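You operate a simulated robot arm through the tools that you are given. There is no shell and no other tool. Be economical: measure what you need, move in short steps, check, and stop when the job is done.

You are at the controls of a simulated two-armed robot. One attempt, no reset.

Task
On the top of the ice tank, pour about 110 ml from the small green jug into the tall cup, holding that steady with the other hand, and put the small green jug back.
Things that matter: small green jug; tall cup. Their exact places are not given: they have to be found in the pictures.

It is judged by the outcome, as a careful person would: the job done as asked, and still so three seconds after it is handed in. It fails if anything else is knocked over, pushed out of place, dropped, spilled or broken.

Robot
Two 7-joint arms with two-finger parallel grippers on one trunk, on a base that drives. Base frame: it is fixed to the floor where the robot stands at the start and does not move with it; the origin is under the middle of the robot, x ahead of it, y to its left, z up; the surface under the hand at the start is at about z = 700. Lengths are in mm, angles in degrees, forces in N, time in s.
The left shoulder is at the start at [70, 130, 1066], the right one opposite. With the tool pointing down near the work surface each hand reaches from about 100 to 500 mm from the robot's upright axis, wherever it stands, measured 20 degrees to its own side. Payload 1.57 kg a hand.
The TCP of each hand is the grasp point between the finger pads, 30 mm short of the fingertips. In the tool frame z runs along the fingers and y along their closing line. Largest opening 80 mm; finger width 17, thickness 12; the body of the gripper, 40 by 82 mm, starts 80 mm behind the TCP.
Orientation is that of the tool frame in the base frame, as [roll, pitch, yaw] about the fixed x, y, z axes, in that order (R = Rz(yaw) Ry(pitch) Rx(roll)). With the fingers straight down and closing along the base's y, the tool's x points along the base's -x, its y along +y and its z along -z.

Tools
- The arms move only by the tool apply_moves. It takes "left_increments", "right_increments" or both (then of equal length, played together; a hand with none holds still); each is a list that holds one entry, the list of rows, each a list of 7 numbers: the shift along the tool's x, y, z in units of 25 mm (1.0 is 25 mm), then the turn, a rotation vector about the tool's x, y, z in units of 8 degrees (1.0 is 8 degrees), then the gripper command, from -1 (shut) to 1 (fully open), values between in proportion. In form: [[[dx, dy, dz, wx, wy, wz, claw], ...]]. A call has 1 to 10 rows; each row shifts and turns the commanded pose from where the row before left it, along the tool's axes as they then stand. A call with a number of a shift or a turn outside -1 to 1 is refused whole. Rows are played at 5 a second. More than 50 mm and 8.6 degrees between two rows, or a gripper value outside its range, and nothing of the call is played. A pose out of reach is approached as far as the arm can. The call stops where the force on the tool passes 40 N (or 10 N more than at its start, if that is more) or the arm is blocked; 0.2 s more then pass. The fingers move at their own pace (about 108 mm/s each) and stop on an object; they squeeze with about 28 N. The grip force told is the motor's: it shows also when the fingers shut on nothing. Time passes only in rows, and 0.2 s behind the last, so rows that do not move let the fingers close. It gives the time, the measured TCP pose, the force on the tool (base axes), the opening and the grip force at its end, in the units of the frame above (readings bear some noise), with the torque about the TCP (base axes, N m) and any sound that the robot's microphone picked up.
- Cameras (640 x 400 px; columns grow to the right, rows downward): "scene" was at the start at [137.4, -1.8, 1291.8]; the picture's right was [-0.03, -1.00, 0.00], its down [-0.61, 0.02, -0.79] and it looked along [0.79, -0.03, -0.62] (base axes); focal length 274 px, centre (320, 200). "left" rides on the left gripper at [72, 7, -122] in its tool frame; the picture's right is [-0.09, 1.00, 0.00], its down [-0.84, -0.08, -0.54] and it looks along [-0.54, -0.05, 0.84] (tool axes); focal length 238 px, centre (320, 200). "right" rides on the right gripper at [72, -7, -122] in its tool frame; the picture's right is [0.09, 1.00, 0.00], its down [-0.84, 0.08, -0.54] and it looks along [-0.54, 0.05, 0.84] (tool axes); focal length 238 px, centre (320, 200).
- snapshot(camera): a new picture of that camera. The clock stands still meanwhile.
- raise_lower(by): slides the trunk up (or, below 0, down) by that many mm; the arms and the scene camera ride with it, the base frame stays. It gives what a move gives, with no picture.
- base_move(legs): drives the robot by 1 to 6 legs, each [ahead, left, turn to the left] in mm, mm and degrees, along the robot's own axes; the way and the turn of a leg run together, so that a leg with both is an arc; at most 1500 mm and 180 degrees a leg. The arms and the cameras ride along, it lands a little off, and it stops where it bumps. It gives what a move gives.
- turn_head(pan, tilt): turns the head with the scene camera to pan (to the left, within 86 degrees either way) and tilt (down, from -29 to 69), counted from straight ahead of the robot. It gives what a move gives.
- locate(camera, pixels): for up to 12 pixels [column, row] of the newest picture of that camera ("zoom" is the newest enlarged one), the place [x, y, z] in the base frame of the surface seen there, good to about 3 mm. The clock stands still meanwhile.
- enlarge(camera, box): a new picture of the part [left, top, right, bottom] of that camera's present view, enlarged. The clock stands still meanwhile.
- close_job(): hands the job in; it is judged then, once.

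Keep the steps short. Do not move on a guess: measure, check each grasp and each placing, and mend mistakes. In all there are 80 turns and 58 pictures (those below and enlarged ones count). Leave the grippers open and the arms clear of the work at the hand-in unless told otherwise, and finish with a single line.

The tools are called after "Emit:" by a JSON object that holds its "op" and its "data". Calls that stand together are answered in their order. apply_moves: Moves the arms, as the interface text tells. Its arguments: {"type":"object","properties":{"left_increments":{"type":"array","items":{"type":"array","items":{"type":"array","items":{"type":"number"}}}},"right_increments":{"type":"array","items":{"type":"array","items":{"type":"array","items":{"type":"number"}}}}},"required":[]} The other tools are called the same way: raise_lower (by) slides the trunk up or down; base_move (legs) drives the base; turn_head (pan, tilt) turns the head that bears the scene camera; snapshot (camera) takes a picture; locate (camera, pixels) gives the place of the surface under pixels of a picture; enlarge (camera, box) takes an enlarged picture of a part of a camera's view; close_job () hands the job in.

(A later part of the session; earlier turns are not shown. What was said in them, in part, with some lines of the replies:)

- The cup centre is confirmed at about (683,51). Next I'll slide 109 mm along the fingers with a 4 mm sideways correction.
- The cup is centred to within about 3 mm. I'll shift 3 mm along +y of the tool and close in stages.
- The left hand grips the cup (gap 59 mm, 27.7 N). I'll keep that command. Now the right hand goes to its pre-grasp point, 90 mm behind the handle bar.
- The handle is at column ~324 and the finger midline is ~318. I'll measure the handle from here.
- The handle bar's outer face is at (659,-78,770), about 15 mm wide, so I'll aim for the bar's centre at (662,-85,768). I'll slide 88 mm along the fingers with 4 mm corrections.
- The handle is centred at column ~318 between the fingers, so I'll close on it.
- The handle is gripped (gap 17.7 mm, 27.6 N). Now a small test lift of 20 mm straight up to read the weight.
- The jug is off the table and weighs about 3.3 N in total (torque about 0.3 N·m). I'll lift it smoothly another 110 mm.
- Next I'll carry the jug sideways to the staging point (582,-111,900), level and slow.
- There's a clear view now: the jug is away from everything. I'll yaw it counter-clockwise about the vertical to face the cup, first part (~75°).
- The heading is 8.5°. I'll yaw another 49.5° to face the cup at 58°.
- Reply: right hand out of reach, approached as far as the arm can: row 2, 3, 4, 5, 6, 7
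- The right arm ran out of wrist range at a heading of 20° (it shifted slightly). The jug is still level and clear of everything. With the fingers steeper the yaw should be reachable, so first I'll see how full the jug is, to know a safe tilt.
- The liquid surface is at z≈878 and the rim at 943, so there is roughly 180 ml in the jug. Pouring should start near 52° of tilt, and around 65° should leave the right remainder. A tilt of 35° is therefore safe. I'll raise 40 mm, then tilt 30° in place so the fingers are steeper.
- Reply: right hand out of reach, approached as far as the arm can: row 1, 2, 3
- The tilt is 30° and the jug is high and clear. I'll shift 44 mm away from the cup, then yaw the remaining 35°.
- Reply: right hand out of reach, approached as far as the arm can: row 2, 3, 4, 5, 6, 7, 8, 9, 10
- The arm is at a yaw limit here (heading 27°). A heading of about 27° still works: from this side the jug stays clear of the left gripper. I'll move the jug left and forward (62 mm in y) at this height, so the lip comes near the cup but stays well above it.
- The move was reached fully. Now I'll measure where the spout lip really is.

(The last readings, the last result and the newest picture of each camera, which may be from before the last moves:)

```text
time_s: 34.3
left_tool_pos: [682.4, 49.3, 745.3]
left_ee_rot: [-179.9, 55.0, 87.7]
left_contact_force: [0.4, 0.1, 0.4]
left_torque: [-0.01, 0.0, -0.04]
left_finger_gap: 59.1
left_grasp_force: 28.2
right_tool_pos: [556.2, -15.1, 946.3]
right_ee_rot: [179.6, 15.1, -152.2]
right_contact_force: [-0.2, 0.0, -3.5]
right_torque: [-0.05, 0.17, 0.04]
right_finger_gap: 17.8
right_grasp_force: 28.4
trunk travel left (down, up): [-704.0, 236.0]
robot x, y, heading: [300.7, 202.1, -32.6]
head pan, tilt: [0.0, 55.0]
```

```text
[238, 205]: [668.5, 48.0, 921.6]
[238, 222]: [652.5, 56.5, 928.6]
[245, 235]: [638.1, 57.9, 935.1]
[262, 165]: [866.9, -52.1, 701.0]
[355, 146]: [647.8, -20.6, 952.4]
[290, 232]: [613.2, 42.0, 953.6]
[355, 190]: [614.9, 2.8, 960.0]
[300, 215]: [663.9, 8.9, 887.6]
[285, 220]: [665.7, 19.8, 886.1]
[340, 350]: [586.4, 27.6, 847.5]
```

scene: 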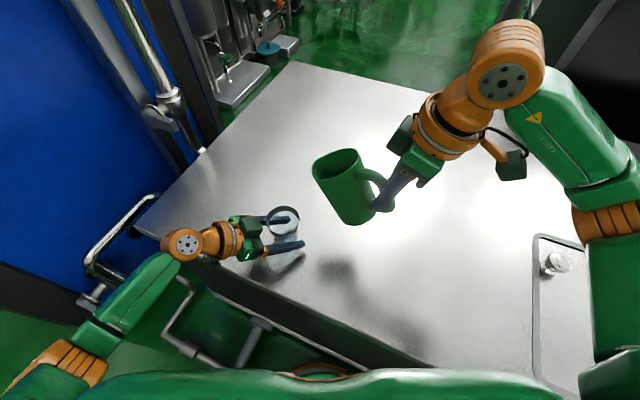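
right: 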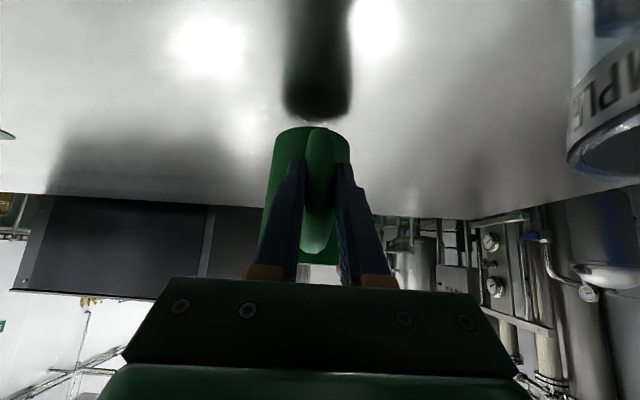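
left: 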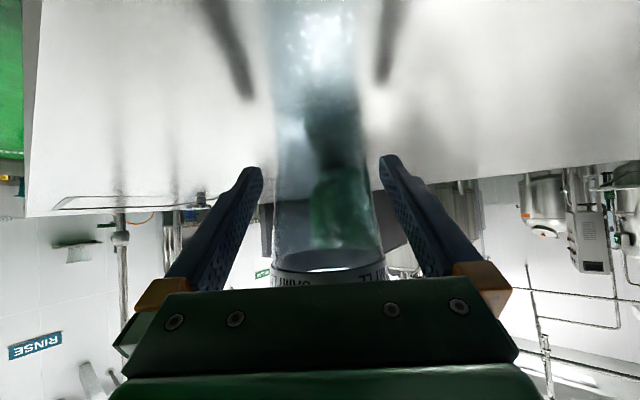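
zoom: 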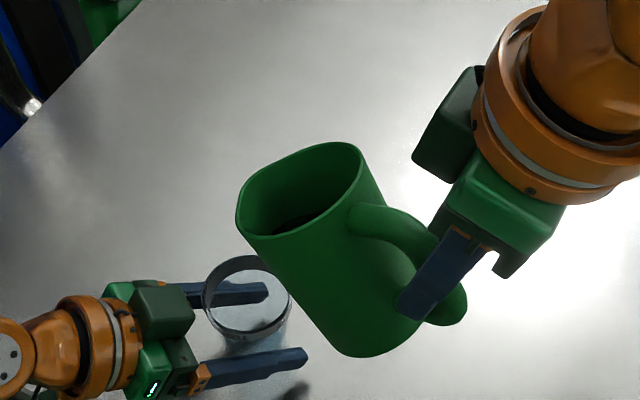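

The lip is near (672,47,921), as predicted. I'll lower 39 mm while tilting to 45°, which is still below the pouring angle.

Emit:
{"op": "apply_moves", "data": {"right_increments": [[[0.081, 0, 0.301, 0, 0.375, 0, -1], [0.065, 0, 0.305, 0, 0.375, 0, -1], [0.049, 0, 0.308, 0, 0.375, 0, -1], [0.033, 0, 0.31, 0, 0.375, 0, -1], [0.016, 0, 0.312, 0, 0.375, 0, -1], [0, 0, 0, 0, 0, 0, -1]]]}}

Emit:
{"op": "enlarge", "data": {"camera": "scene", "box": [190, 110, 430, 260]}}

Emit:
{"op": "snapshot", "data": {"camera": "left"}}

```text
time_s: 35.7
left_tool_pos: [683.5, 50.1, 743.9]
left_ee_rot: [-179.9, 55.0, 87.5]
left_contact_force: [0.0, 0.5, 0.2]
left_torque: [0.01, 0.03, 0.01]
left_finger_gap: 58.7
left_grasp_force: 27.8
right_tool_pos: [554.6, -13.9, 905.4]
right_ee_rot: [179.6, 0.2, -152.0]
right_contact_force: [-0.5, -0.3, -4.1]
right_torque: [-0.02, 0.11, 0.0]
right_finger_gap: 17.6
right_grasp_force: 28.0
trunk travel left (down, up): [-704.0, 236.0]
robot x, y, heading: [304.5, 204.5, -32.4]
head pan, tilt: [0.0, 55.0]
```

```text
2.67 times, centred on (310, 185) of scene
```

zoom: 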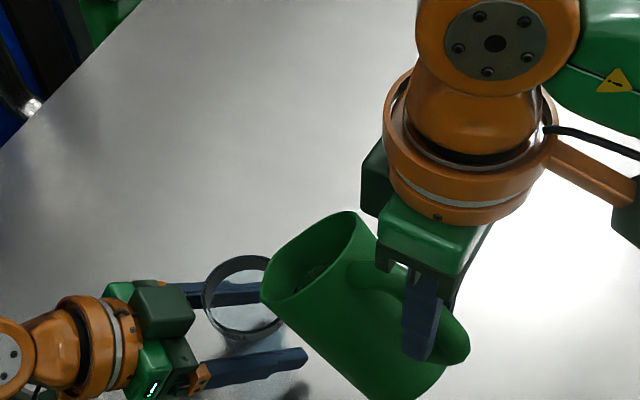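

```text
29 pictures are left
```

left: 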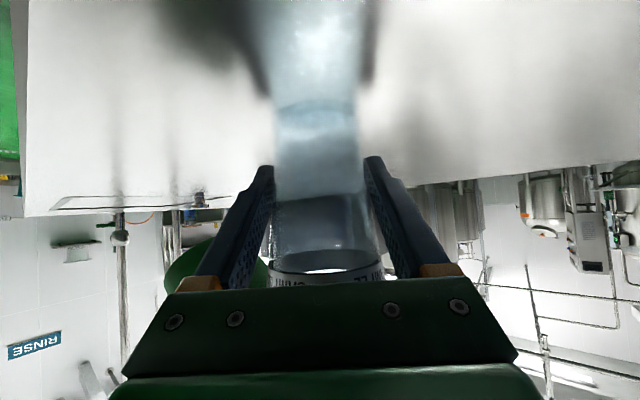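

Emit:
{"op": "locate", "data": {"camera": "zoom", "pixels": [[263, 285], [264, 297], [268, 308], [350, 214], [300, 288], [372, 245], [325, 265], [310, 275], [240, 257], [205, 300], [275, 345]]}}

```text
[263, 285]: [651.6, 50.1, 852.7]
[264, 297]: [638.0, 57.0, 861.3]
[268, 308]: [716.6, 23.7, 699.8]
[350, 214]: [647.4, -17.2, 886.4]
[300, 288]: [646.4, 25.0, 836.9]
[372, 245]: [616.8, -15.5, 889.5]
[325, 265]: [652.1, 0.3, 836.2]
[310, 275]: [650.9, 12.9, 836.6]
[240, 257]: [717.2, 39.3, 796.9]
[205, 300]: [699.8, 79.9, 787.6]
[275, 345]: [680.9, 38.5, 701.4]
```

The liquid surface is at z≈836.5. I need the exact lowest lip position, so I'll probe along the upper-left rim edge.

Emit:
{"op": "locate", "data": {"camera": "zoom", "pixels": [[264, 279], [267, 274], [273, 269], [280, 262], [290, 252], [305, 240], [325, 225], [275, 285], [280, 295], [290, 275]]}}

```text
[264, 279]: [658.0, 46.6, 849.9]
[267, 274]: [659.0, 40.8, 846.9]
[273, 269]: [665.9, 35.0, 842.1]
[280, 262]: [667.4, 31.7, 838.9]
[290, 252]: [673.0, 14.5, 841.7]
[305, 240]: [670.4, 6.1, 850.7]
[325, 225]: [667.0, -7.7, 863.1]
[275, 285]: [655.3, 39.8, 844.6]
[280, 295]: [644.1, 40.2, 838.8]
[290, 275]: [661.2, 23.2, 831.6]
```

The lip's lowest point is near (670,27,839), so the jug sits about 7° rotated in the grip. I need the lip 17 mm further in +y, so I'll shift that far and lower 10 mm.

Emit:
{"op": "apply_moves", "data": {"right_increments": [[[-0.08, 0.15, 0.1, 0, 0, 0, -1], [-0.16, 0.3, 0.2, 0, 0, 0, -1], [-0.08, 0.15, 0.1, 0, 0, 0, -1], [0, 0, 0, 0, 0, 0, -1]]]}}

Emit:
{"op": "enlarge", "data": {"camera": "scene", "box": [230, 170, 390, 270]}}

Emit:
{"op": "locate", "data": {"camera": "zoom", "pixels": [[105, 195], [115, 185], [125, 175], [140, 165], [150, 155], [160, 148], [180, 130], [170, 190], [200, 160], [35, 200], [60, 150], [100, 260]]}}

```text
time_s: 36.7
left_tool_pos: [682.7, 49.7, 744.8]
left_ee_rot: [-179.9, 55.0, 87.8]
left_contact_force: [-0.8, -0.4, -0.7]
left_torque: [-0.01, -0.01, -0.03]
left_finger_gap: 58.9
left_grasp_force: 28.1
right_tool_pos: [556.9, 2.5, 896.4]
right_ee_rot: [179.7, 0.2, -151.9]
right_contact_force: [0.2, 0.2, -3.6]
right_torque: [-0.06, 0.12, 0.02]
right_finger_gap: 17.6
right_grasp_force: 28.2
trunk travel left (down, up): [-704.0, 236.0]
robot x, y, heading: [305.2, 202.7, -32.4]
head pan, tilt: [0.0, 55.0]
```

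```text
4.00 times, centred on (310, 220) of scene
```

zoom: 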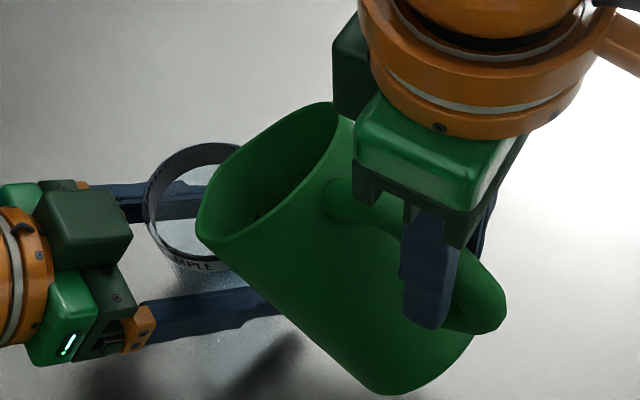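

```text
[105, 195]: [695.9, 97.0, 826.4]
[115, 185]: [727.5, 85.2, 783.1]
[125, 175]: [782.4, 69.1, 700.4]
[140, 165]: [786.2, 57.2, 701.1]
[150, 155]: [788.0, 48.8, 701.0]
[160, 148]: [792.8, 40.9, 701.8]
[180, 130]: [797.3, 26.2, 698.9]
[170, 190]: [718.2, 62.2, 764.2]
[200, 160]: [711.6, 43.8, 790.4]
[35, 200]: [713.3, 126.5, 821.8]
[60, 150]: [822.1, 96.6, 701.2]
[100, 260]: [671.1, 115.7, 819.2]
```

Emit:
{"op": "locate", "data": {"camera": "zoom", "pixels": [[200, 205], [206, 192], [214, 180], [224, 167], [236, 155], [252, 142], [275, 126], [205, 230], [260, 205], [250, 195], [275, 190], [230, 200]]}}

```text
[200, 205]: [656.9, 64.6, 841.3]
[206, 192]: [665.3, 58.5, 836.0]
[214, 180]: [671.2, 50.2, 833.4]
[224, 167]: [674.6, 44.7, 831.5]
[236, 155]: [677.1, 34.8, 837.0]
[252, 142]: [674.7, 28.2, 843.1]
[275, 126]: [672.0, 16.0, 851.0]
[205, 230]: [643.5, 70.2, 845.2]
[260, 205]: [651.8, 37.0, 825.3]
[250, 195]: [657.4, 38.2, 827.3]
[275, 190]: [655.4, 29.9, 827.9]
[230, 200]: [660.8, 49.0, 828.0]
```

The lip is at (674,46,831) and the liquid at about 827, with the cup centre at (683,50), so it's well placed. I'll tilt about the lip by 4° slowly, then wait and check.

Emit:
{"op": "apply_moves", "data": {"right_increments": [[[-0.046, 0, -0.086, 0, 0.125, 0, -1], [-0.046, 0, -0.086, 0, 0.125, 0, -1], [-0.046, 0, -0.086, 0, 0.125, 0, -1], [-0.046, 0, -0.086, 0, 0.125, 0, -1], [0, 0, 0, 0, 0, 0, -1], [0, 0, 0, 0, 0, 0, -1], [0, 0, 0, 0, 0, 0, -1]]]}}

Emit:
{"op": "enlarge", "data": {"camera": "left", "box": [220, 80, 420, 290]}}

```text
time_s: 38.3
left_tool_pos: [682.4, 49.1, 743.9]
left_ee_rot: [-179.8, 55.0, 87.7]
left_contact_force: [0.1, -0.3, 0.2]
left_torque: [-0.01, 0.02, -0.01]
left_finger_gap: 58.8
left_grasp_force: 28.1
right_tool_pos: [559.5, 4.0, 904.7]
right_ee_rot: [179.7, -3.9, -152.0]
right_contact_force: [0.3, 0.3, -2.0]
right_torque: [0.0, 0.12, 0.01]
right_finger_gap: 17.9
right_grasp_force: 28.1
trunk travel left (down, up): [-704.0, 236.0]
robot x, y, heading: [303.7, 201.3, -32.2]
head pan, tilt: [0.0, 55.0]
```

```text
1.90 times, centred on (320, 185) of left
```

zoom: 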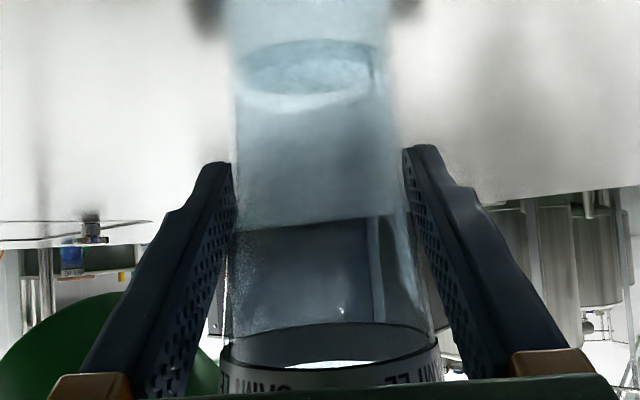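

There is nothing in the cup yet (the bottom ellipse at row 65 is unchanged). I'll tilt another 3° and check.

Emit:
{"op": "apply_moves", "data": {"right_increments": [[[-0.046, 0, -0.086, 0, 0.125, 0, -1], [-0.046, 0, -0.086, 0, 0.125, 0, -1], [-0.046, 0, -0.086, 0, 0.125, 0, -1], [0, 0, 0, 0, 0, 0, -1], [0, 0, 0, 0, 0, 0, -1], [0, 0, 0, 0, 0, 0, -1], [0, 0, 0, 0, 0, 0, -1]]]}}

Emit:
{"op": "enlarge", "data": {"camera": "left", "box": [220, 80, 420, 290]}}

Emit:
{"op": "enlarge", "data": {"camera": "scene", "box": [230, 170, 390, 270]}}

```text
time_s: 39.9
left_tool_pos: [683.6, 50.1, 743.9]
left_ee_rot: [-179.9, 55.0, 87.7]
left_contact_force: [-0.4, -0.2, 0.3]
left_torque: [0.01, -0.03, 0.01]
left_finger_gap: 58.8
left_grasp_force: 28.4
right_tool_pos: [563.9, 6.1, 910.7]
right_ee_rot: [179.5, -6.7, -152.0]
right_contact_force: [0.2, 0.2, -3.6]
right_torque: [0.02, 0.11, -0.03]
right_finger_gap: 17.7
right_grasp_force: 28.5
trunk travel left (down, up): [-704.0, 236.0]
robot x, y, heading: [303.5, 200.5, -32.6]
head pan, tilt: [0.0, 55.0]
```

```text
1.90 times, centred on (320, 185) of left
```

zoom: 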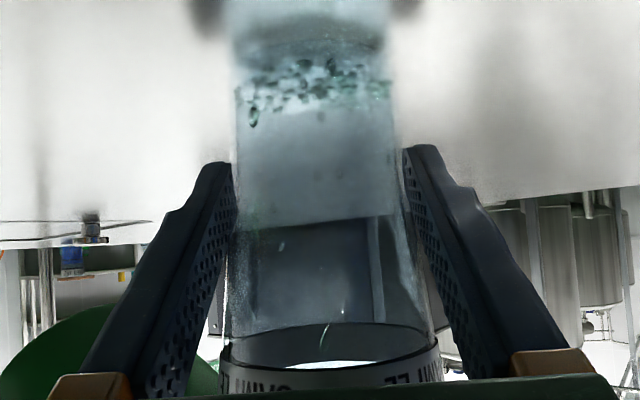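

```text
4.00 times, centred on (310, 220) of scene
```

zoom: 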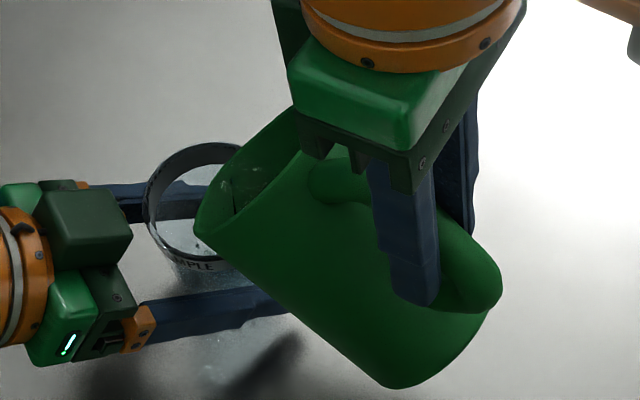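

The flow has started, and liquid is landing in the cup (near edge at row ~95). I'll tilt 4° more and check.

Emit:
{"op": "apply_moves", "data": {"right_increments": [[[-0.046, 0, -0.086, 0, 0.125, 0, -1], [-0.046, 0, -0.086, 0, 0.125, 0, -1], [-0.046, 0, -0.086, 0, 0.125, 0, -1], [-0.046, 0, -0.086, 0, 0.125, 0, -1], [0, 0, 0, 0, 0, 0, -1], [0, 0, 0, 0, 0, 0, -1], [0, 0, 0, 0, 0, 0, -1], [0, 0, 0, 0, 0, 0, -1]]]}}

Emit:
{"op": "enlarge", "data": {"camera": "left", "box": [220, 80, 420, 290]}}

```text
time_s: 41.7
left_tool_pos: [683.6, 49.5, 744.3]
left_ee_rot: [180.0, 55.0, 87.8]
left_contact_force: [-0.7, 0.1, -0.3]
left_torque: [0.0, 0.0, -0.03]
left_finger_gap: 58.9
left_grasp_force: 27.8
right_tool_pos: [567.9, 7.6, 920.4]
right_ee_rot: [179.5, -10.9, -151.9]
right_contact_force: [0.2, -0.2, -2.9]
right_torque: [-0.03, 0.1, 0.03]
right_finger_gap: 17.7
right_grasp_force: 27.7
trunk travel left (down, up): [-704.0, 236.0]
robot x, y, heading: [301.7, 200.2, -32.6]
head pan, tilt: [0.0, 55.0]
```

```text
1.90 times, centred on (320, 185) of left
```

zoom: 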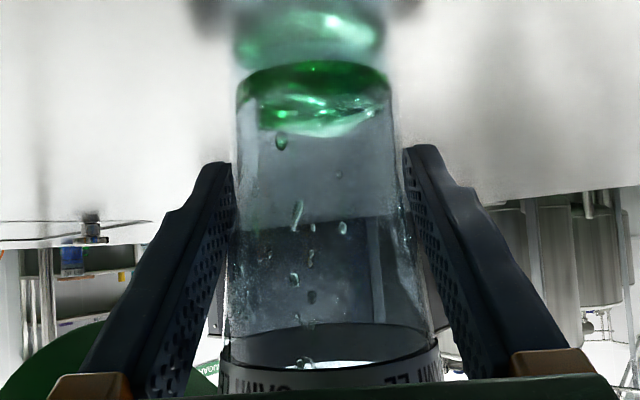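

It's flowing into the cup, with the level now at about z≈712. My target level is about z≈760, which is roughly row 260 in this view. I'll tilt 3° more and wait.

Emit:
{"op": "apply_moves", "data": {"right_increments": [[[-0.046, 0, -0.086, 0, 0.125, 0, -1], [-0.046, 0, -0.086, 0, 0.125, 0, -1], [-0.046, 0, -0.086, 0, 0.125, 0, -1], [0, 0, 0, 0, 0, 0, -1], [0, 0, 0, 0, 0, 0, -1], [0, 0, 0, 0, 0, 0, -1], [0, 0, 0, 0, 0, 0, -1], [0, 0, 0, 0, 0, 0, -1], [0, 0, 0, 0, 0, 0, -1], [0, 0, 0, 0, 0, 0, -1]]]}}

Emit:
{"op": "enlarge", "data": {"camera": "left", "box": [220, 80, 420, 290]}}

```text
time_s: 43.9
left_tool_pos: [682.8, 49.2, 743.7]
left_ee_rot: [-179.9, 55.0, 87.7]
left_contact_force: [-0.3, -0.9, 0.0]
left_torque: [-0.01, -0.01, 0.0]
left_finger_gap: 58.9
left_grasp_force: 27.8
right_tool_pos: [571.8, 11.0, 925.9]
right_ee_rot: [179.5, -13.8, -151.9]
right_contact_force: [-0.1, 0.6, -3.5]
right_torque: [-0.03, 0.08, 0.03]
right_finger_gap: 17.6
right_grasp_force: 28.0
trunk travel left (down, up): [-704.0, 236.0]
robot x, y, heading: [302.2, 202.4, -32.6]
head pan, tilt: [0.0, 55.0]
```

```text
1.90 times, centred on (320, 185) of left
```

zoom: 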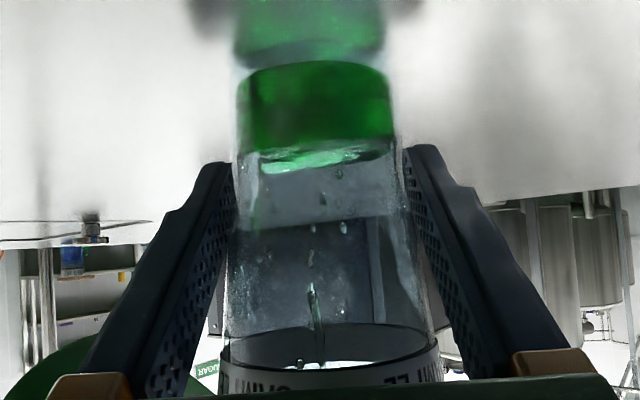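

The level is now about z≈728 (~40 ml) and still running. I'll wait 2 s at this tilt and look again.

Emit:
{"op": "apply_moves", "data": {"right_increments": [[[0, 0, 0, 0, 0, 0, -1], [0, 0, 0, 0, 0, 0, -1], [0, 0, 0, 0, 0, 0, -1], [0, 0, 0, 0, 0, 0, -1], [0, 0, 0, 0, 0, 0, -1], [0, 0, 0, 0, 0, 0, -1], [0, 0, 0, 0, 0, 0, -1], [0, 0, 0, 0, 0, 0, -1], [0, 0, 0, 0, 0, 0, -1], [0, 0, 0, 0, 0, 0, -1]]]}}

Emit:
{"op": "enlarge", "data": {"camera": "left", "box": [220, 80, 420, 290]}}

Emit:
{"op": "enlarge", "data": {"camera": "scene", "box": [230, 170, 390, 270]}}

```text
time_s: 46.1
left_tool_pos: [682.1, 51.0, 744.9]
left_ee_rot: [-179.9, 55.0, 87.7]
left_contact_force: [-0.4, 0.4, -0.5]
left_torque: [0.02, -0.01, -0.02]
left_finger_gap: 59.2
left_grasp_force: 28.1
right_tool_pos: [572.2, 11.0, 925.8]
right_ee_rot: [179.6, -13.8, -151.9]
right_contact_force: [0.3, 0.2, -2.5]
right_torque: [-0.01, 0.07, -0.02]
right_finger_gap: 17.4
right_grasp_force: 28.1
trunk travel left (down, up): [-704.0, 236.0]
robot x, y, heading: [303.9, 202.2, -32.5]
head pan, tilt: [0.0, 55.0]
```

```text
1.90 times, centred on (320, 185) of left
```

zoom: 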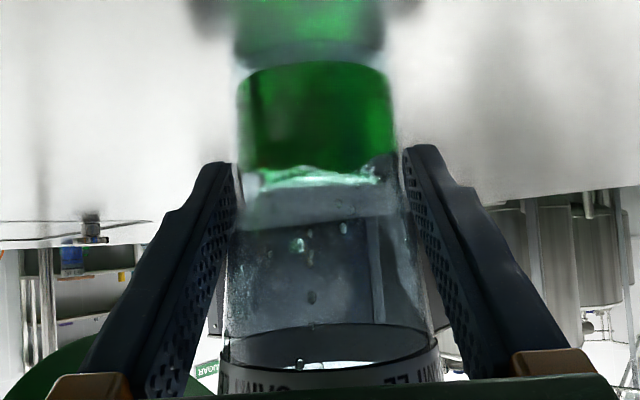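

```text
4.00 times, centred on (310, 220) of scene
```

zoom: 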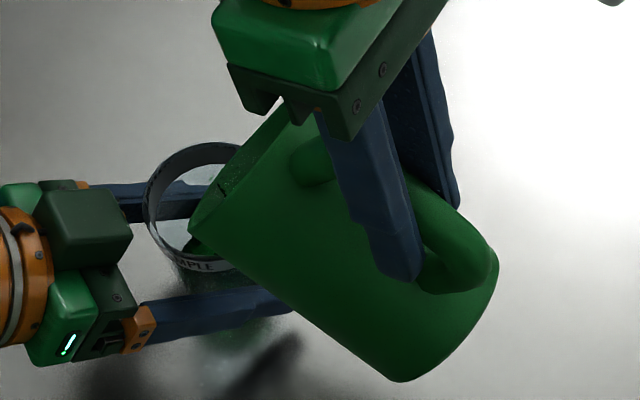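

The flow has nearly stopped at z≈733 (~50 ml). I'll tilt 4° more and wait.

Emit:
{"op": "apply_moves", "data": {"right_increments": [[[-0.046, 0, -0.086, 0, 0.125, 0, -1], [-0.046, 0, -0.086, 0, 0.125, 0, -1], [-0.046, 0, -0.086, 0, 0.125, 0, -1], [-0.046, 0, -0.086, 0, 0.125, 0, -1], [0, 0, 0, 0, 0, 0, -1], [0, 0, 0, 0, 0, 0, -1], [0, 0, 0, 0, 0, 0, -1], [0, 0, 0, 0, 0, 0, -1], [0, 0, 0, 0, 0, 0, -1], [0, 0, 0, 0, 0, 0, -1]]]}}

Emit:
{"op": "apply_moves", "data": {"right_increments": [[[0, 0, 0, 0, 0, 0, -1], [0, 0, 0, 0, 0, 0, -1], [0, 0, 0, 0, 0, 0, -1], [0, 0, 0, 0, 0, 0, -1], [0, 0, 0, 0, 0, 0, -1], [0, 0, 0, 0, 0, 0, -1], [0, 0, 0, 0, 0, 0, -1]]]}}

Emit:
{"op": "enlarge", "data": {"camera": "left", "box": [220, 80, 420, 290]}}

```text
time_s: 48.3
left_tool_pos: [683.1, 49.5, 745.2]
left_ee_rot: [-180.0, 55.1, 87.7]
left_contact_force: [0.5, 0.5, 0.0]
left_torque: [-0.01, -0.01, -0.01]
left_finger_gap: 59.2
left_grasp_force: 28.4
right_tool_pos: [577.2, 12.9, 932.5]
right_ee_rot: [179.6, -17.8, -151.9]
right_contact_force: [0.4, -0.5, -2.3]
right_torque: [-0.02, 0.04, -0.01]
right_finger_gap: 17.7
right_grasp_force: 27.7
trunk travel left (down, up): [-704.0, 236.0]
robot x, y, heading: [302.1, 202.1, -32.5]
head pan, tilt: [0.0, 55.0]
```

```text
time_s: 49.9
left_tool_pos: [682.4, 49.3, 743.8]
left_ee_rot: [-179.9, 55.1, 87.6]
left_contact_force: [-0.2, 0.7, 0.4]
left_torque: [0.03, -0.03, 0.05]
left_finger_gap: 59.3
left_grasp_force: 28.8
right_tool_pos: [577.4, 14.4, 932.3]
right_ee_rot: [179.7, -17.7, -151.9]
right_contact_force: [1.4, 0.9, -2.6]
right_torque: [0.0, 0.02, 0.01]
right_finger_gap: 17.8
right_grasp_force: 28.7
trunk travel left (down, up): [-704.0, 236.0]
robot x, y, heading: [303.9, 199.1, -32.6]
head pan, tilt: [0.0, 55.0]
```

```text
1.90 times, centred on (320, 185) of left
```

zoom: 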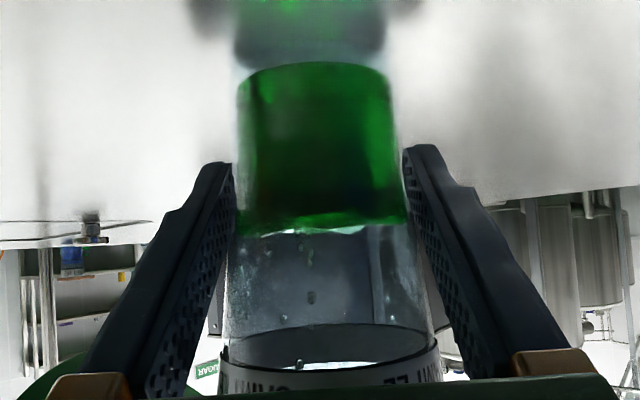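

The level is about z≈749 (~82 ml) and the surface is nearly at eye level. I need roughly 28 ml more, so I'll tilt 3° further and wait.

Emit:
{"op": "apply_moves", "data": {"right_increments": [[[-0.046, 0, -0.086, 0, 0.125, 0, -1], [-0.046, 0, -0.086, 0, 0.125, 0, -1], [-0.046, 0, -0.086, 0, 0.125, 0, -1], [0, 0, 0, 0, 0, 0, -1], [0, 0, 0, 0, 0, 0, -1], [0, 0, 0, 0, 0, 0, -1], [0, 0, 0, 0, 0, 0, -1], [0, 0, 0, 0, 0, 0, -1], [0, 0, 0, 0, 0, 0, -1], [0, 0, 0, 0, 0, 0, -1]]]}}

Emit:
{"op": "apply_moves", "data": {"right_increments": [[[0, 0, 0, 0, 0, 0, -1], [0, 0, 0, 0, 0, 0, -1], [0, 0, 0, 0, 0, 0, -1], [0, 0, 0, 0, 0, 0, -1], [0, 0, 0, 0, 0, 0, -1], [0, 0, 0, 0, 0, 0, -1]]]}}

Emit:
{"op": "enlarge", "data": {"camera": "left", "box": [220, 80, 420, 290]}}

```text
time_s: 52.1
left_tool_pos: [682.4, 50.0, 744.4]
left_ee_rot: [180.0, 55.0, 87.7]
left_contact_force: [-0.6, -0.5, 1.0]
left_torque: [-0.02, 0.02, 0.02]
left_finger_gap: 59.7
left_grasp_force: 28.5
right_tool_pos: [582.7, 16.1, 936.3]
right_ee_rot: [179.6, -20.8, -151.9]
right_contact_force: [0.1, 0.8, -2.3]
right_torque: [0.02, 0.02, 0.01]
right_finger_gap: 17.6
right_grasp_force: 28.1
trunk travel left (down, up): [-704.0, 236.0]
robot x, y, heading: [307.1, 201.1, -32.5]
head pan, tilt: [0.0, 55.0]
```

```text
time_s: 53.5
left_tool_pos: [681.9, 48.8, 744.5]
left_ee_rot: [-179.9, 55.0, 87.7]
left_contact_force: [-0.1, -1.2, -0.2]
left_torque: [-0.03, -0.02, 0.02]
left_finger_gap: 59.1
left_grasp_force: 28.1
right_tool_pos: [582.7, 17.4, 934.7]
right_ee_rot: [179.6, -20.8, -151.9]
right_contact_force: [-0.2, -0.8, -1.7]
right_torque: [0.02, 0.03, 0.01]
right_finger_gap: 17.6
right_grasp_force: 27.6
trunk travel left (down, up): [-704.0, 236.0]
robot x, y, heading: [302.4, 203.6, -32.3]
head pan, tilt: [0.0, 55.0]
```

```text
1.90 times, centred on (320, 185) of left
```

zoom: 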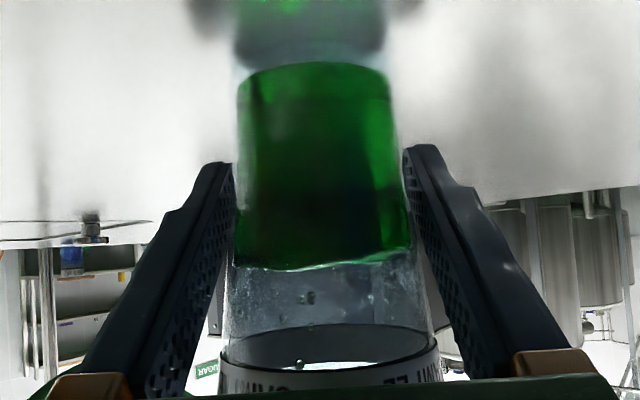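

The surface is near row 260, so z≈759 (~105 ml). I'll cross-check from above with the scene camera.

Emit:
{"op": "enlarge", "data": {"camera": "scene", "box": [250, 190, 330, 250]}}

Emit:
{"op": "locate", "data": {"camera": "left", "pixels": [[320, 219], [300, 219], [345, 217], [320, 190], [320, 150], [320, 118], [345, 120], [300, 120]]}}

```text
6.67 times, centred on (290, 220) of scene
```

zoom: 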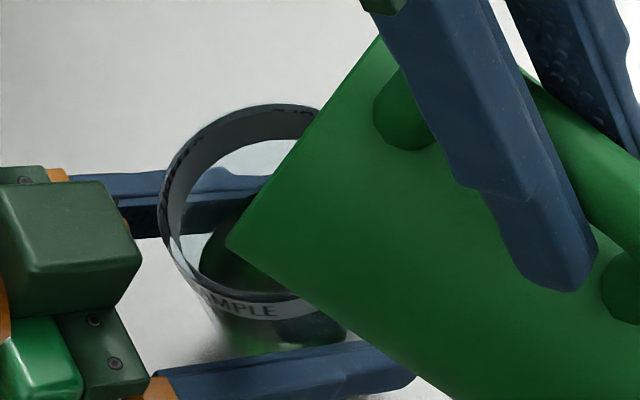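

```text
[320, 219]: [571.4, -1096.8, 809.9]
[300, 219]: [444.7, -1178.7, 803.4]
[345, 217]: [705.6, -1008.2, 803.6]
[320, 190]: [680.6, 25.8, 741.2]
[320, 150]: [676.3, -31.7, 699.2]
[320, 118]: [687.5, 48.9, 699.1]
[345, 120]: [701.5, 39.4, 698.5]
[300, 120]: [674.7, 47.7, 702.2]
```

Emit:
{"op": "locate", "data": {"camera": "zoom", "pixels": [[215, 262], [225, 272], [205, 262], [235, 285], [222, 240], [235, 215], [260, 290], [228, 265]]}}

```text
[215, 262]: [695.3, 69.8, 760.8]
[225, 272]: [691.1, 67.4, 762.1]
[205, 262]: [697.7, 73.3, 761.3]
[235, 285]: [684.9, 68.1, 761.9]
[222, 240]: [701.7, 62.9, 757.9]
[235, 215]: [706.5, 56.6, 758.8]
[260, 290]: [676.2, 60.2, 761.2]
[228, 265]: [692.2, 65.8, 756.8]
```

The surface is at z≈760 with an inner radius of about 27 mm, which gives about 108 ml, so that's enough. I'll tilt back about the lip while rising, staying over the cup so any drips fall in.

Emit:
{"op": "apply_moves", "data": {"right_increments": [[[0.136, 0, 0.2, 0, -0.375, 0, -1], [0.136, 0, 0.2, 0, -0.375, 0, -1], [0.136, 0, 0.15, 0, -0.375, 0, -1], [0.136, 0, 0.1, 0, -0.375, 0, -1], [0.136, 0, 0.1, 0, -0.375, 0, -1], [0.136, 0, 0.1, 0, -0.375, 0, -1], [0.136, 0, 0.1, 0, -0.375, 0, -1], [0.136, 0, 0.1, 0, -0.375, 0, -1], [0.1, 0, 0.0, 0, -0.375, 0, -1], [0, 0, 0, 0, 0, 0, -1]]]}}

Emit:
{"op": "snapshot", "data": {"camera": "scene"}}

```text
time_s: 55.7
left_tool_pos: [682.7, 48.8, 743.5]
left_ee_rot: [-179.8, 55.0, 87.7]
left_contact_force: [0.4, 1.1, -0.1]
left_torque: [0.04, 0.02, 0.0]
left_finger_gap: 59.3
left_grasp_force: 28.1
right_tool_pos: [551.1, -1.2, 915.4]
right_ee_rot: [179.7, 6.4, -152.2]
right_contact_force: [-0.2, -1.0, -1.9]
right_torque: [0.0, 0.11, 0.02]
right_finger_gap: 17.5
right_grasp_force: 28.1
trunk travel left (down, up): [-704.0, 236.0]
robot x, y, heading: [303.2, 204.7, -32.5]
head pan, tilt: [0.0, 55.0]
```

```text
17 pictures are left
```

scene: 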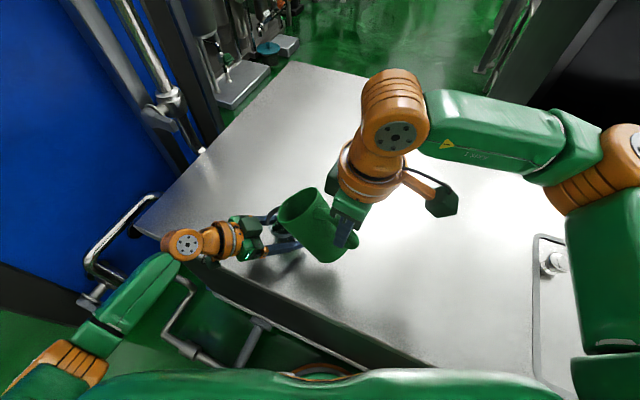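

It's no longer pouring (tilt 38°). I'll rise 30 mm, return to 30° tilt and start yawing the jug back clockwise, away from the cup.

Emit:
{"op": "apply_moves", "data": {"right_increments": [[[-0.05, 0, -0.4, 0, -0.36, 0, -1], [-0.07, 0, -0.4, 0, -0.36, 0, -1], [-0.09, 0, -0.39, 0, -0.36, 0, -1], [0, 0, 0, 0.078, 0, 0.29, -1], [0, 0, 0, 0.155, 0, 0.58, -1], [0, 0, 0, 0.207, 0, 0.773, -1], [0, 0, 0, 0.233, 0, 0.87, -1], [0, 0, 0, 0.233, 0, 0.87, -1], [0, 0, 0, 0.233, 0, 0.87, -1], [0, 0, 0, 0.155, 0, 0.58, -1]]]}}

```text
time_s: 57.9
left_tool_pos: [681.7, 49.2, 745.2]
left_ee_rot: [-179.9, 55.0, 87.7]
left_contact_force: [0.4, 0.3, 0.8]
left_torque: [0.04, 0.01, -0.04]
left_finger_gap: 59.5
left_grasp_force: 28.8
right_tool_pos: [552.5, 0.2, 945.8]
right_ee_rot: [179.7, 14.6, 167.9]
right_contact_force: [0.0, -0.2, -2.2]
right_torque: [0.08, 0.1, -0.01]
right_finger_gap: 17.7
right_grasp_force: 28.2
trunk travel left (down, up): [-704.0, 236.0]
robot x, y, heading: [301.9, 207.4, -32.5]
head pan, tilt: [0.0, 55.0]
```

The heading is -12°. I'll continue the yaw by -49.4° to the original heading.

Emit:
{"op": "apply_moves", "data": {"right_increments": [[[0, 0, 0, 0.1, 0, 0.387, -1], [0, 0, 0, 0.201, 0, 0.773, -1], [0, 0, 0, 0.252, 0, 0.967, -1], [0, 0, 0, 0.252, 0, 0.967, -1], [0, 0, 0, 0.252, 0, 0.967, -1], [0, 0, 0, 0.252, 0, 0.967, -1], [0, 0, 0, 0.151, 0, 0.58, -1], [0, 0, 0, 0.093, 0, 0.358, -1], [0, 0, 0, 0, 0, 0, -1]]]}}

Emit:
{"op": "snapshot", "data": {"camera": "scene"}}

```text
time_s: 59.9
left_tool_pos: [683.8, 49.9, 744.6]
left_ee_rot: [-179.8, 55.0, 87.7]
left_contact_force: [0.2, -0.1, 0.4]
left_torque: [-0.02, -0.03, -0.03]
left_finger_gap: 59.4
left_grasp_force: 28.1
right_tool_pos: [553.2, 0.1, 945.2]
right_ee_rot: [179.8, 14.4, 118.5]
right_contact_force: [0.3, -0.4, -1.3]
right_torque: [0.09, 0.0, 0.03]
right_finger_gap: 17.4
right_grasp_force: 28.0
trunk travel left (down, up): [-704.0, 236.0]
robot x, y, heading: [306.1, 201.1, -32.7]
head pan, tilt: [0.0, 55.0]
```

```text
16 pictures are left
```

scene: 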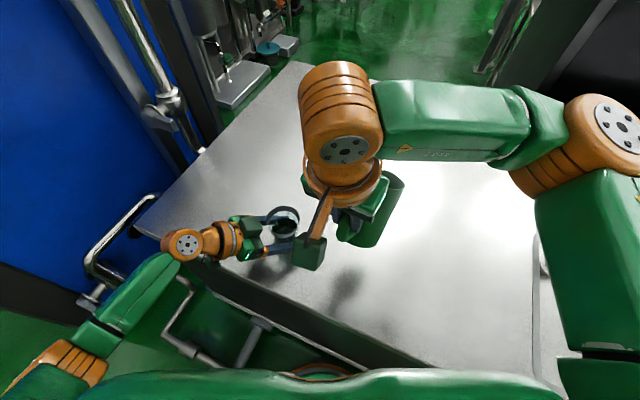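

I'll carry it back to above its place, (662,-85), at z≈945.

Emit:
{"op": "apply_moves", "data": {"right_increments": [[[-0.293, 0.133, 0.076, 0, 0, 0, -1], [-0.587, 0.266, 0.151, 0, 0, 0, -1], [-0.782, 0.355, 0.202, 0, 0, 0, -1], [-0.782, 0.355, 0.202, 0, 0, 0, -1], [-0.782, 0.355, 0.202, 0, 0, 0, -1], [-0.782, 0.355, 0.202, 0, 0, 0, -1], [-0.587, 0.266, 0.151, 0, 0, 0, -1], [-0.293, 0.133, 0.076, 0, 0, 0, -1], [0, 0, 0, 0, 0, 0, -1]]]}}

Emit:
{"op": "apply_moves", "data": {"right_increments": [[[0, 0, 0, 0, -0.25, 0, -1], [0, 0, 0, 0, -0.5, 0, -1], [0, 0, 0, 0, -0.75, 0, -1], [0, 0, 0, 0, -0.75, 0, -1], [0, 0, 0, 0, -0.75, 0, -1], [0, 0, 0, 0, -0.5, 0, -1], [0, 0, 0, 0, -0.3, 0, -1], [0, 0, 0, 0, 0, 0, -1]]]}}

Emit:
{"op": "enlarge", "data": {"camera": "scene", "box": [250, 90, 490, 240]}}

```text
time_s: 61.9
left_tool_pos: [682.7, 49.0, 743.6]
left_ee_rot: [-180.0, 55.0, 87.7]
left_contact_force: [0.4, 0.1, 0.0]
left_torque: [-0.01, 0.02, -0.04]
left_finger_gap: 59.3
left_grasp_force: 27.7
right_tool_pos: [662.4, -85.1, 946.6]
right_ee_rot: [179.8, 14.4, 118.6]
right_contact_force: [0.3, -0.4, -3.0]
right_torque: [0.11, 0.04, 0.02]
right_finger_gap: 17.6
right_grasp_force: 27.9
trunk travel left (down, up): [-704.0, 236.0]
robot x, y, heading: [301.9, 201.1, -32.3]
head pan, tilt: [0.0, 55.0]
```

```text
time_s: 63.7
left_tool_pos: [682.3, 49.9, 743.8]
left_ee_rot: [-179.9, 55.0, 87.7]
left_contact_force: [0.2, 0.7, -0.1]
left_torque: [0.0, 0.02, 0.01]
left_finger_gap: 59.2
left_grasp_force: 28.0
right_tool_pos: [662.0, -84.7, 945.8]
right_ee_rot: [179.9, 44.7, 118.6]
right_contact_force: [0.8, -0.2, -2.0]
right_torque: [0.15, 0.09, -0.01]
right_finger_gap: 17.7
right_grasp_force: 28.0
trunk travel left (down, up): [-704.0, 236.0]
robot x, y, heading: [303.4, 204.6, -32.5]
head pan, tilt: [0.0, 55.0]
```

```text
2.67 times, centred on (370, 165) of scene
```

zoom: 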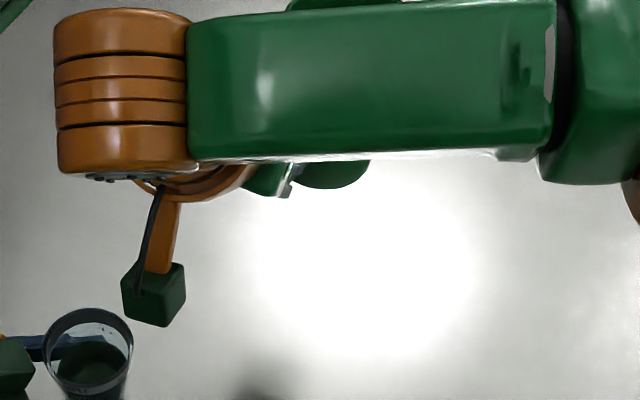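

The pose is back at the grip orientation above the place. I'll check with the right camera that the jug hasn't slipped in the grip.

Emit:
{"op": "snapshot", "data": {"camera": "right"}}

Emit:
{"op": "locate", "data": {"camera": "right", "pixels": [[285, 255], [310, 262], [345, 258], [280, 150], [310, 128], [345, 135], [300, 140], [335, 135]]}}

```text
14 pictures are left
```

right: 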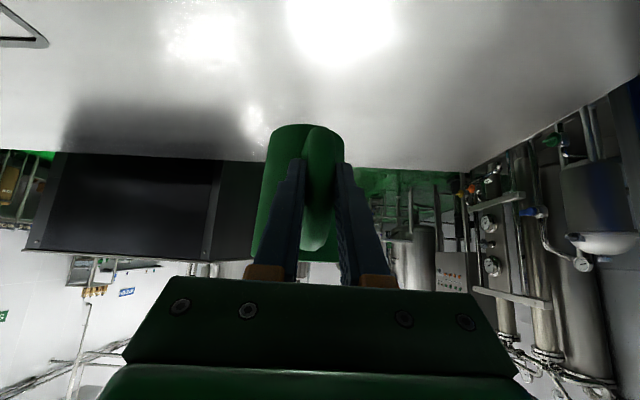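

```text
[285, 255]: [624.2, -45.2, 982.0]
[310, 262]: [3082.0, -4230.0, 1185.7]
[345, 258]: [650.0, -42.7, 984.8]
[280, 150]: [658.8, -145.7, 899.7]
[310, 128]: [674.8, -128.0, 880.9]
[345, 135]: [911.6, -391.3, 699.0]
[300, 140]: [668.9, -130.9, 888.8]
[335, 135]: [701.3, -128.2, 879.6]
```

The jug looks upright, but it has turned about 4° clockwise around the handle bar. I'll yaw +4° to undo that, then lower to about 20 mm above the table.

Emit:
{"op": "apply_moves", "data": {"right_increments": [[[0, 0, 0, -0.354, 0, -0.354, -1], [0.3, 0, 0.3, 0, 0, 0, -1], [0.55, 0, 0.55, 0, 0, 0, -1], [0.65, 0, 0.65, 0, 0, 0, -1], [0.7, 0, 0.7, 0, 0, 0, -1], [0.7, 0, 0.7, 0, 0, 0, -1], [0.65, 0, 0.65, 0, 0, 0, -1], [0.55, 0, 0.55, 0, 0, 0, -1], [0.31, 0, 0.31, 0, 0, 0, -1], [0, 0, 0, 0, 0, 0, -1]]]}}

Emit:
{"op": "snapshot", "data": {"camera": "right"}}

Emit:
{"op": "locate", "data": {"camera": "right", "pixels": [[310, 130], [285, 135], [335, 135], [280, 170], [345, 165], [310, 118], [320, 145]]}}

```text
time_s: 65.9
left_tool_pos: [682.9, 49.2, 745.0]
left_ee_rot: [-180.0, 55.0, 87.6]
left_contact_force: [-0.7, 0.7, 0.4]
left_torque: [-0.02, -0.02, 0.02]
left_finger_gap: 59.1
left_grasp_force: 28.2
right_tool_pos: [663.0, -83.9, 787.9]
right_ee_rot: [179.7, 44.9, 122.3]
right_contact_force: [0.9, 0.0, -1.6]
right_torque: [0.17, 0.07, -0.01]
right_finger_gap: 17.6
right_grasp_force: 27.8
trunk travel left (down, up): [-704.0, 236.0]
robot x, y, heading: [303.2, 208.5, -32.6]
head pan, tilt: [0.0, 55.0]
```

```text
13 pictures are left
```

right: 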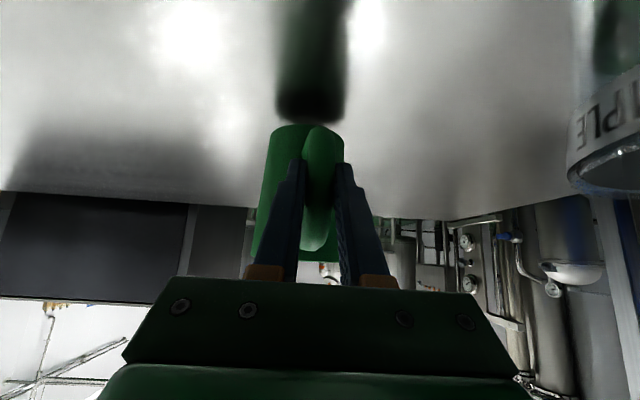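

```text
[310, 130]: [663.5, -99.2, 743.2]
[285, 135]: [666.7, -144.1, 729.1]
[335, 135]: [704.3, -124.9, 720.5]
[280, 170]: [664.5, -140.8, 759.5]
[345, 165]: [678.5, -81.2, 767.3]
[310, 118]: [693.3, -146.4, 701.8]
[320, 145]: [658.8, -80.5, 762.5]
```

About 18 mm to go. I'll lower 15 mm slowly, then the last few mm with force checks.

Emit:
{"op": "apply_moves", "data": {"right_increments": [[[0.106, 0, 0.106, 0, 0, 0, -1], [0.106, 0, 0.106, 0, 0, 0, -1], [0.106, 0, 0.106, 0, 0, 0, -1], [0.106, 0, 0.106, 0, 0, 0, -1], [0.03, 0, 0.03, 0, 0, 0, -1], [0, 0, 0, 0, 0, 0, -1]]]}}

Emit:
{"op": "apply_moves", "data": {"right_increments": [[[0.028, 0, 0.028, 0, 0, 0, -1], [0.028, 0, 0.028, 0, 0, 0, -1], [0, 0, 0, 0, 0, 0, -1]]]}}

```text
time_s: 67.3
left_tool_pos: [682.5, 50.0, 744.5]
left_ee_rot: [-180.0, 55.1, 87.6]
left_contact_force: [0.6, -0.3, -1.0]
left_torque: [0.01, 0.03, 0.01]
left_finger_gap: 59.4
left_grasp_force: 27.6
right_tool_pos: [661.3, -83.3, 774.4]
right_ee_rot: [179.6, 44.9, 122.4]
right_contact_force: [1.4, -1.2, 4.5]
right_torque: [-0.62, -0.33, 0.14]
right_finger_gap: 17.3
right_grasp_force: 28.3
trunk travel left (down, up): [-704.0, 236.0]
robot x, y, heading: [302.7, 203.2, -32.3]
head pan, tilt: [0.0, 55.0]
```

```text
time_s: 68.1
left_tool_pos: [682.7, 50.1, 745.2]
left_ee_rot: [179.9, 55.1, 87.5]
left_contact_force: [0.1, -0.3, -0.3]
left_torque: [0.01, 0.01, 0.01]
left_finger_gap: 59.3
left_grasp_force: 28.1
right_tool_pos: [661.3, -82.7, 772.2]
right_ee_rot: [179.7, 44.9, 122.4]
right_contact_force: [0.6, -0.8, 6.9]
right_torque: [-0.76, -0.38, 0.03]
right_finger_gap: 17.6
right_grasp_force: 28.4
trunk travel left (down, up): [-704.0, 236.0]
robot x, y, heading: [303.8, 202.0, -32.3]
head pan, tilt: [0.0, 55.0]
```

The jug is on the table (upward force 7 N at z≈772). I'll open the fingers in steps.

Emit:
{"op": "apply_moves", "data": {"right_increments": [[[0, 0, 0, 0, 0, 0, -0.53], [0, 0, 0, 0, 0, 0, -0.48], [0, 0, 0, 0, 0, 0, -0.3], [0, 0, 0, 0, 0, 0, 0.2], [0, 0, 0, 0, 0, 0, 0.8], [0, 0, 0, 0, 0, 0, 1]]]}}

Emit:
{"op": "snapshot", "data": {"camera": "right"}}

```text
time_s: 69.5
left_tool_pos: [682.6, 50.5, 744.8]
left_ee_rot: [-179.9, 55.1, 87.6]
left_contact_force: [-0.2, -0.1, 0.6]
left_torque: [-0.01, 0.0, 0.02]
left_finger_gap: 59.1
left_grasp_force: 28.2
right_tool_pos: [661.6, -83.6, 772.1]
right_ee_rot: [179.8, 44.9, 122.4]
right_contact_force: [-0.8, 0.0, -0.6]
right_torque: [0.02, 0.01, -0.02]
right_finger_gap: 80.3
right_grasp_force: 0.0
trunk travel left (down, up): [-704.0, 236.0]
robot x, y, heading: [301.0, 202.6, -32.4]
head pan, tilt: [0.0, 55.0]
```

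```text
12 pictures are left
```

right: 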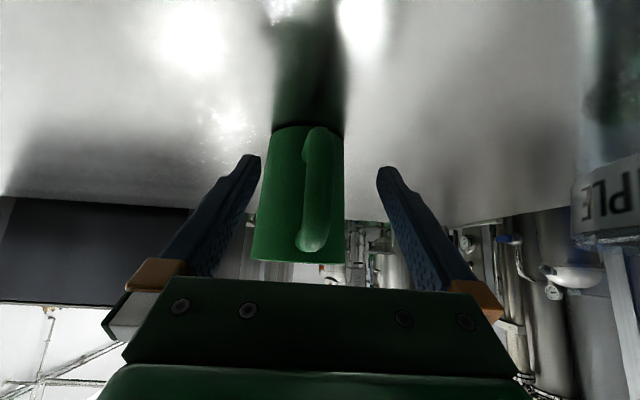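

It's released and standing upright. I'll back the right hand out along the fingers 100 mm, then up.

Emit:
{"op": "apply_moves", "data": {"right_increments": [[[0, 0, -0.5, 0, 0, 0, 1], [0, 0, -0.9, 0, 0, 0, 1], [0, 0, -0.9, 0, 0, 0, 1], [0, 0, -0.9, 0, 0, 0, 1], [0, 0, -0.8, 0, 0, 0, 1], [-0.7, 0, -0.7, 0, 0, 0, 1], [-0.7, 0, -0.7, 0, 0, 0, 1], [-0.7, 0, -0.7, 0, 0, 0, 1], [-0.7, 0, -0.7, 0, 0, 0, 1], [-0.7, 0, -0.7, 0, 0, 0, 1]]]}}

Emit:
{"op": "enlarge", "data": {"camera": "left", "box": [220, 80, 420, 290]}}

```text
time_s: 71.7
left_tool_pos: [682.3, 49.2, 744.2]
left_ee_rot: [179.9, 55.1, 87.6]
left_contact_force: [0.5, 0.1, -0.3]
left_torque: [0.0, 0.0, 0.0]
left_finger_gap: 59.2
left_grasp_force: 28.0
right_tool_pos: [622.3, -24.1, 967.1]
right_ee_rot: [179.9, 45.1, 122.5]
right_contact_force: [0.2, -0.1, 0.1]
right_torque: [-0.03, -0.01, -0.03]
right_finger_gap: 80.0
right_grasp_force: 0.0
trunk travel left (down, up): [-704.0, 236.0]
robot x, y, heading: [303.3, 203.5, -32.4]
head pan, tilt: [0.0, 55.0]
```

```text
1.90 times, centred on (320, 185) of left
```

zoom: 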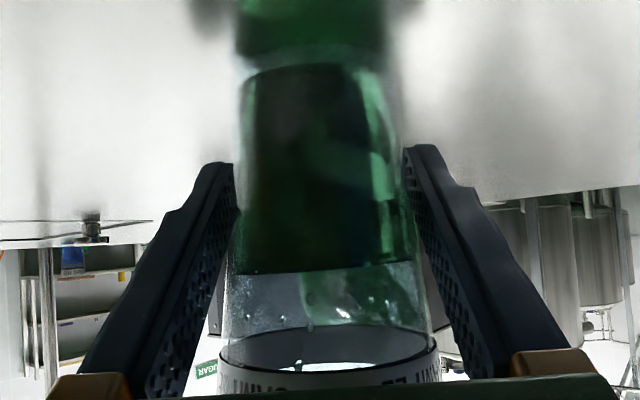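

The level in the cup has settled at about z≈761 (~110 ml). Now I'll open the left fingers gently and back straight out.

Emit:
{"op": "apply_moves", "data": {"left_increments": [[[0, 0, 0, 0, 0, 0, 0.48], [0, 0, 0, 0, 0, 0, 0.55], [0, 0, 0, 0, 0, 0, 0.75], [0, 0, 0, 0, 0, 0, 1], [0, 0, 0, 0, 0, 0, 1], [0, 0, -0.3, 0, 0, 0, 1], [0, 0, -0.3, 0, 0, 0, 1]]]}}

Emit:
{"op": "enlarge", "data": {"camera": "left", "box": [220, 80, 420, 290]}}

```text
time_s: 73.3
left_tool_pos: [682.9, 61.8, 755.0]
left_ee_rot: [-179.8, 55.2, 87.8]
left_contact_force: [-0.3, -0.3, -0.4]
left_torque: [-0.01, 0.0, 0.02]
left_finger_gap: 80.0
left_grasp_force: 0.1
right_tool_pos: [622.2, -24.2, 965.1]
right_ee_rot: [179.7, 44.9, 122.4]
right_contact_force: [0.2, -0.8, 0.2]
right_torque: [0.02, -0.03, 0.03]
right_finger_gap: 79.9
right_grasp_force: 0.0
trunk travel left (down, up): [-704.0, 236.0]
robot x, y, heading: [300.7, 204.6, -32.5]
head pan, tilt: [0.0, 55.0]
```

```text
1.90 times, centred on (320, 185) of left
```

zoom: 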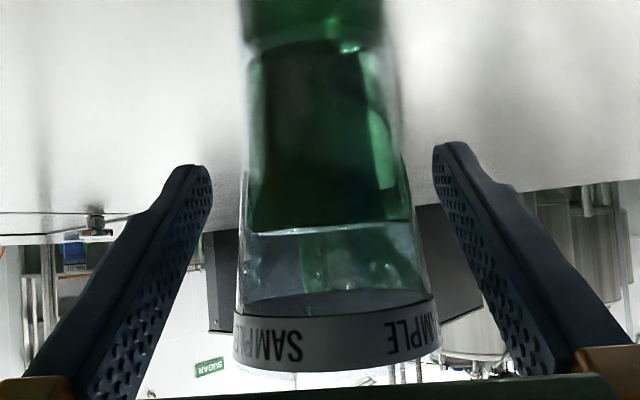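

The cup stands free with clearance on both sides. I'll retreat the left hand 125 mm and raise it, and move the right hand away as well.

Emit:
{"op": "apply_moves", "data": {"left_increments": [[[0, 0, -0.6, 0, 0, 0, 1], [0, 0, -1, 0, 0, 0, 1], [0, 0, -1, 0, 0, 0, 1], [0, 0, -1, 0, 0, 0, 1], [0, 0, -1, 0, 0, 0, 1], [-0.8, 0, -0.57, 0, 0, 0, 1], [-0.8, 0, -0.57, 0, 0, 0, 1], [-0.8, 0, -0.57, 0, 0, 0, 1]]], "right_increments": [[[0, -0.8, 0, 0, 0, 0, 1], [0, -0.8, 0, 0, 0, 0, 1], [0, -0.8, 0, 0, 0, 0, 1], [0, -0.8, 0, 0, 0, 0, 1], [0, 0, 0, 0, 0, 0, 1], [0, 0, 0, 0, 0, 0, 1], [0, 0, 0, 0, 0, 0, 1], [0, 0, 0, 0, 0, 0, 1]]]}}

Emit:
{"op": "snapshot", "data": {"camera": "scene"}}

```text
time_s: 75.1
left_tool_pos: [688.2, 158.5, 891.9]
left_ee_rot: [-179.9, 55.1, 87.6]
left_contact_force: [-0.7, 0.3, -0.3]
left_torque: [0.0, -0.02, 0.03]
left_finger_gap: 80.1
left_grasp_force: 0.1
right_tool_pos: [555.8, -65.3, 966.9]
right_ee_rot: [179.7, 44.8, 122.4]
right_contact_force: [0.3, -0.2, 0.1]
right_torque: [0.03, -0.04, 0.01]
right_finger_gap: 80.1
right_grasp_force: 0.0
trunk travel left (down, up): [-704.0, 236.0]
robot x, y, heading: [301.1, 203.4, -32.4]
head pan, tilt: [0.0, 55.0]
```

```text
9 pictures are left
```

scene: 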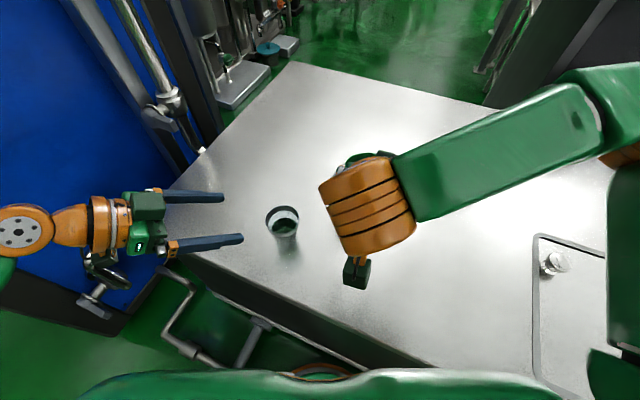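

The cup is fine. The right arm hides the jug, so I'll move it further aside and check where the jug ended up.

Emit:
{"op": "apply_moves", "data": {"right_increments": [[[0, 0, 0, 0, 0.9, 0, 1], [0, 0, 0, 0, 0.9, 0, 1], [0, 0, 0, 0, 0.9, 0, 1], [0, 0, 0, 0, 0.9, 0, 1], [0, 0, 0, 0, 0.9, 0, 1], [0, -0.9, -0.5, 0, 0, 0, 1], [0, -0.9, -0.5, 0, 0, 0, 1], [0, -0.9, -0.5, 0, 0, 0, 1], [0, -0.9, -0.5, 0, 0, 0, 1]]]}}

Emit:
{"op": "enlarge", "data": {"camera": "scene", "box": [250, 140, 410, 240]}}

```text
time_s: 77.1
left_tool_pos: [686.3, 156.6, 893.2]
left_ee_rot: [180.0, 55.1, 87.5]
left_contact_force: [0.4, 0.4, -0.3]
left_torque: [0.01, -0.02, 0.04]
left_finger_gap: 80.3
left_grasp_force: 0.1
right_tool_pos: [475.2, -109.5, 1015.1]
right_ee_rot: [179.7, 8.9, 122.7]
right_contact_force: [0.3, -0.7, 0.2]
right_torque: [0.01, 0.0, -0.03]
right_finger_gap: 79.8
right_grasp_force: 0.1
trunk travel left (down, up): [-704.0, 236.0]
robot x, y, heading: [302.5, 203.0, -32.5]
head pan, tilt: [0.0, 55.0]
```

```text
4.00 times, centred on (330, 190) of scene
```

zoom: 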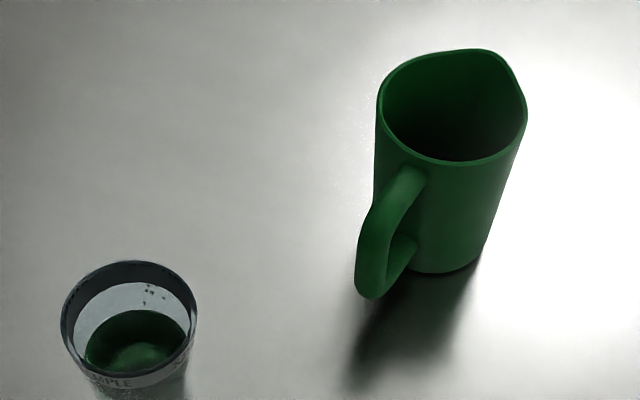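

The jug is back in its original spot and orientation (the picture matches the first one to within about 1 px), and nothing is spilled. One last check of the cup level.

Emit:
{"op": "locate", "data": {"camera": "zoom", "pixels": [[110, 345], [165, 330], [140, 320], [130, 355], [87, 348], [187, 335], [470, 163], [384, 108]]}}

```text
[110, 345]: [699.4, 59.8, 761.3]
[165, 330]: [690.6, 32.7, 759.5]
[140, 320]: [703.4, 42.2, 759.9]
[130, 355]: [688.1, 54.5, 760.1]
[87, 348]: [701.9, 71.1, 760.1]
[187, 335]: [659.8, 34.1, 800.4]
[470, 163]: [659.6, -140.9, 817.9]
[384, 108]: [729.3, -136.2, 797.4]
```

The level is z≈760, about 110 ml. The grippers are open and both arms are clear, so I'm handing in.

Emit:
{"op": "close_job", "data": {}}

```text
The job is handed in.
```

I poured about 110 ml (estimated from the liquid level) from the small green jug into the tall cup while the left hand held it steady, then put the jug back in its place with no spill visible.
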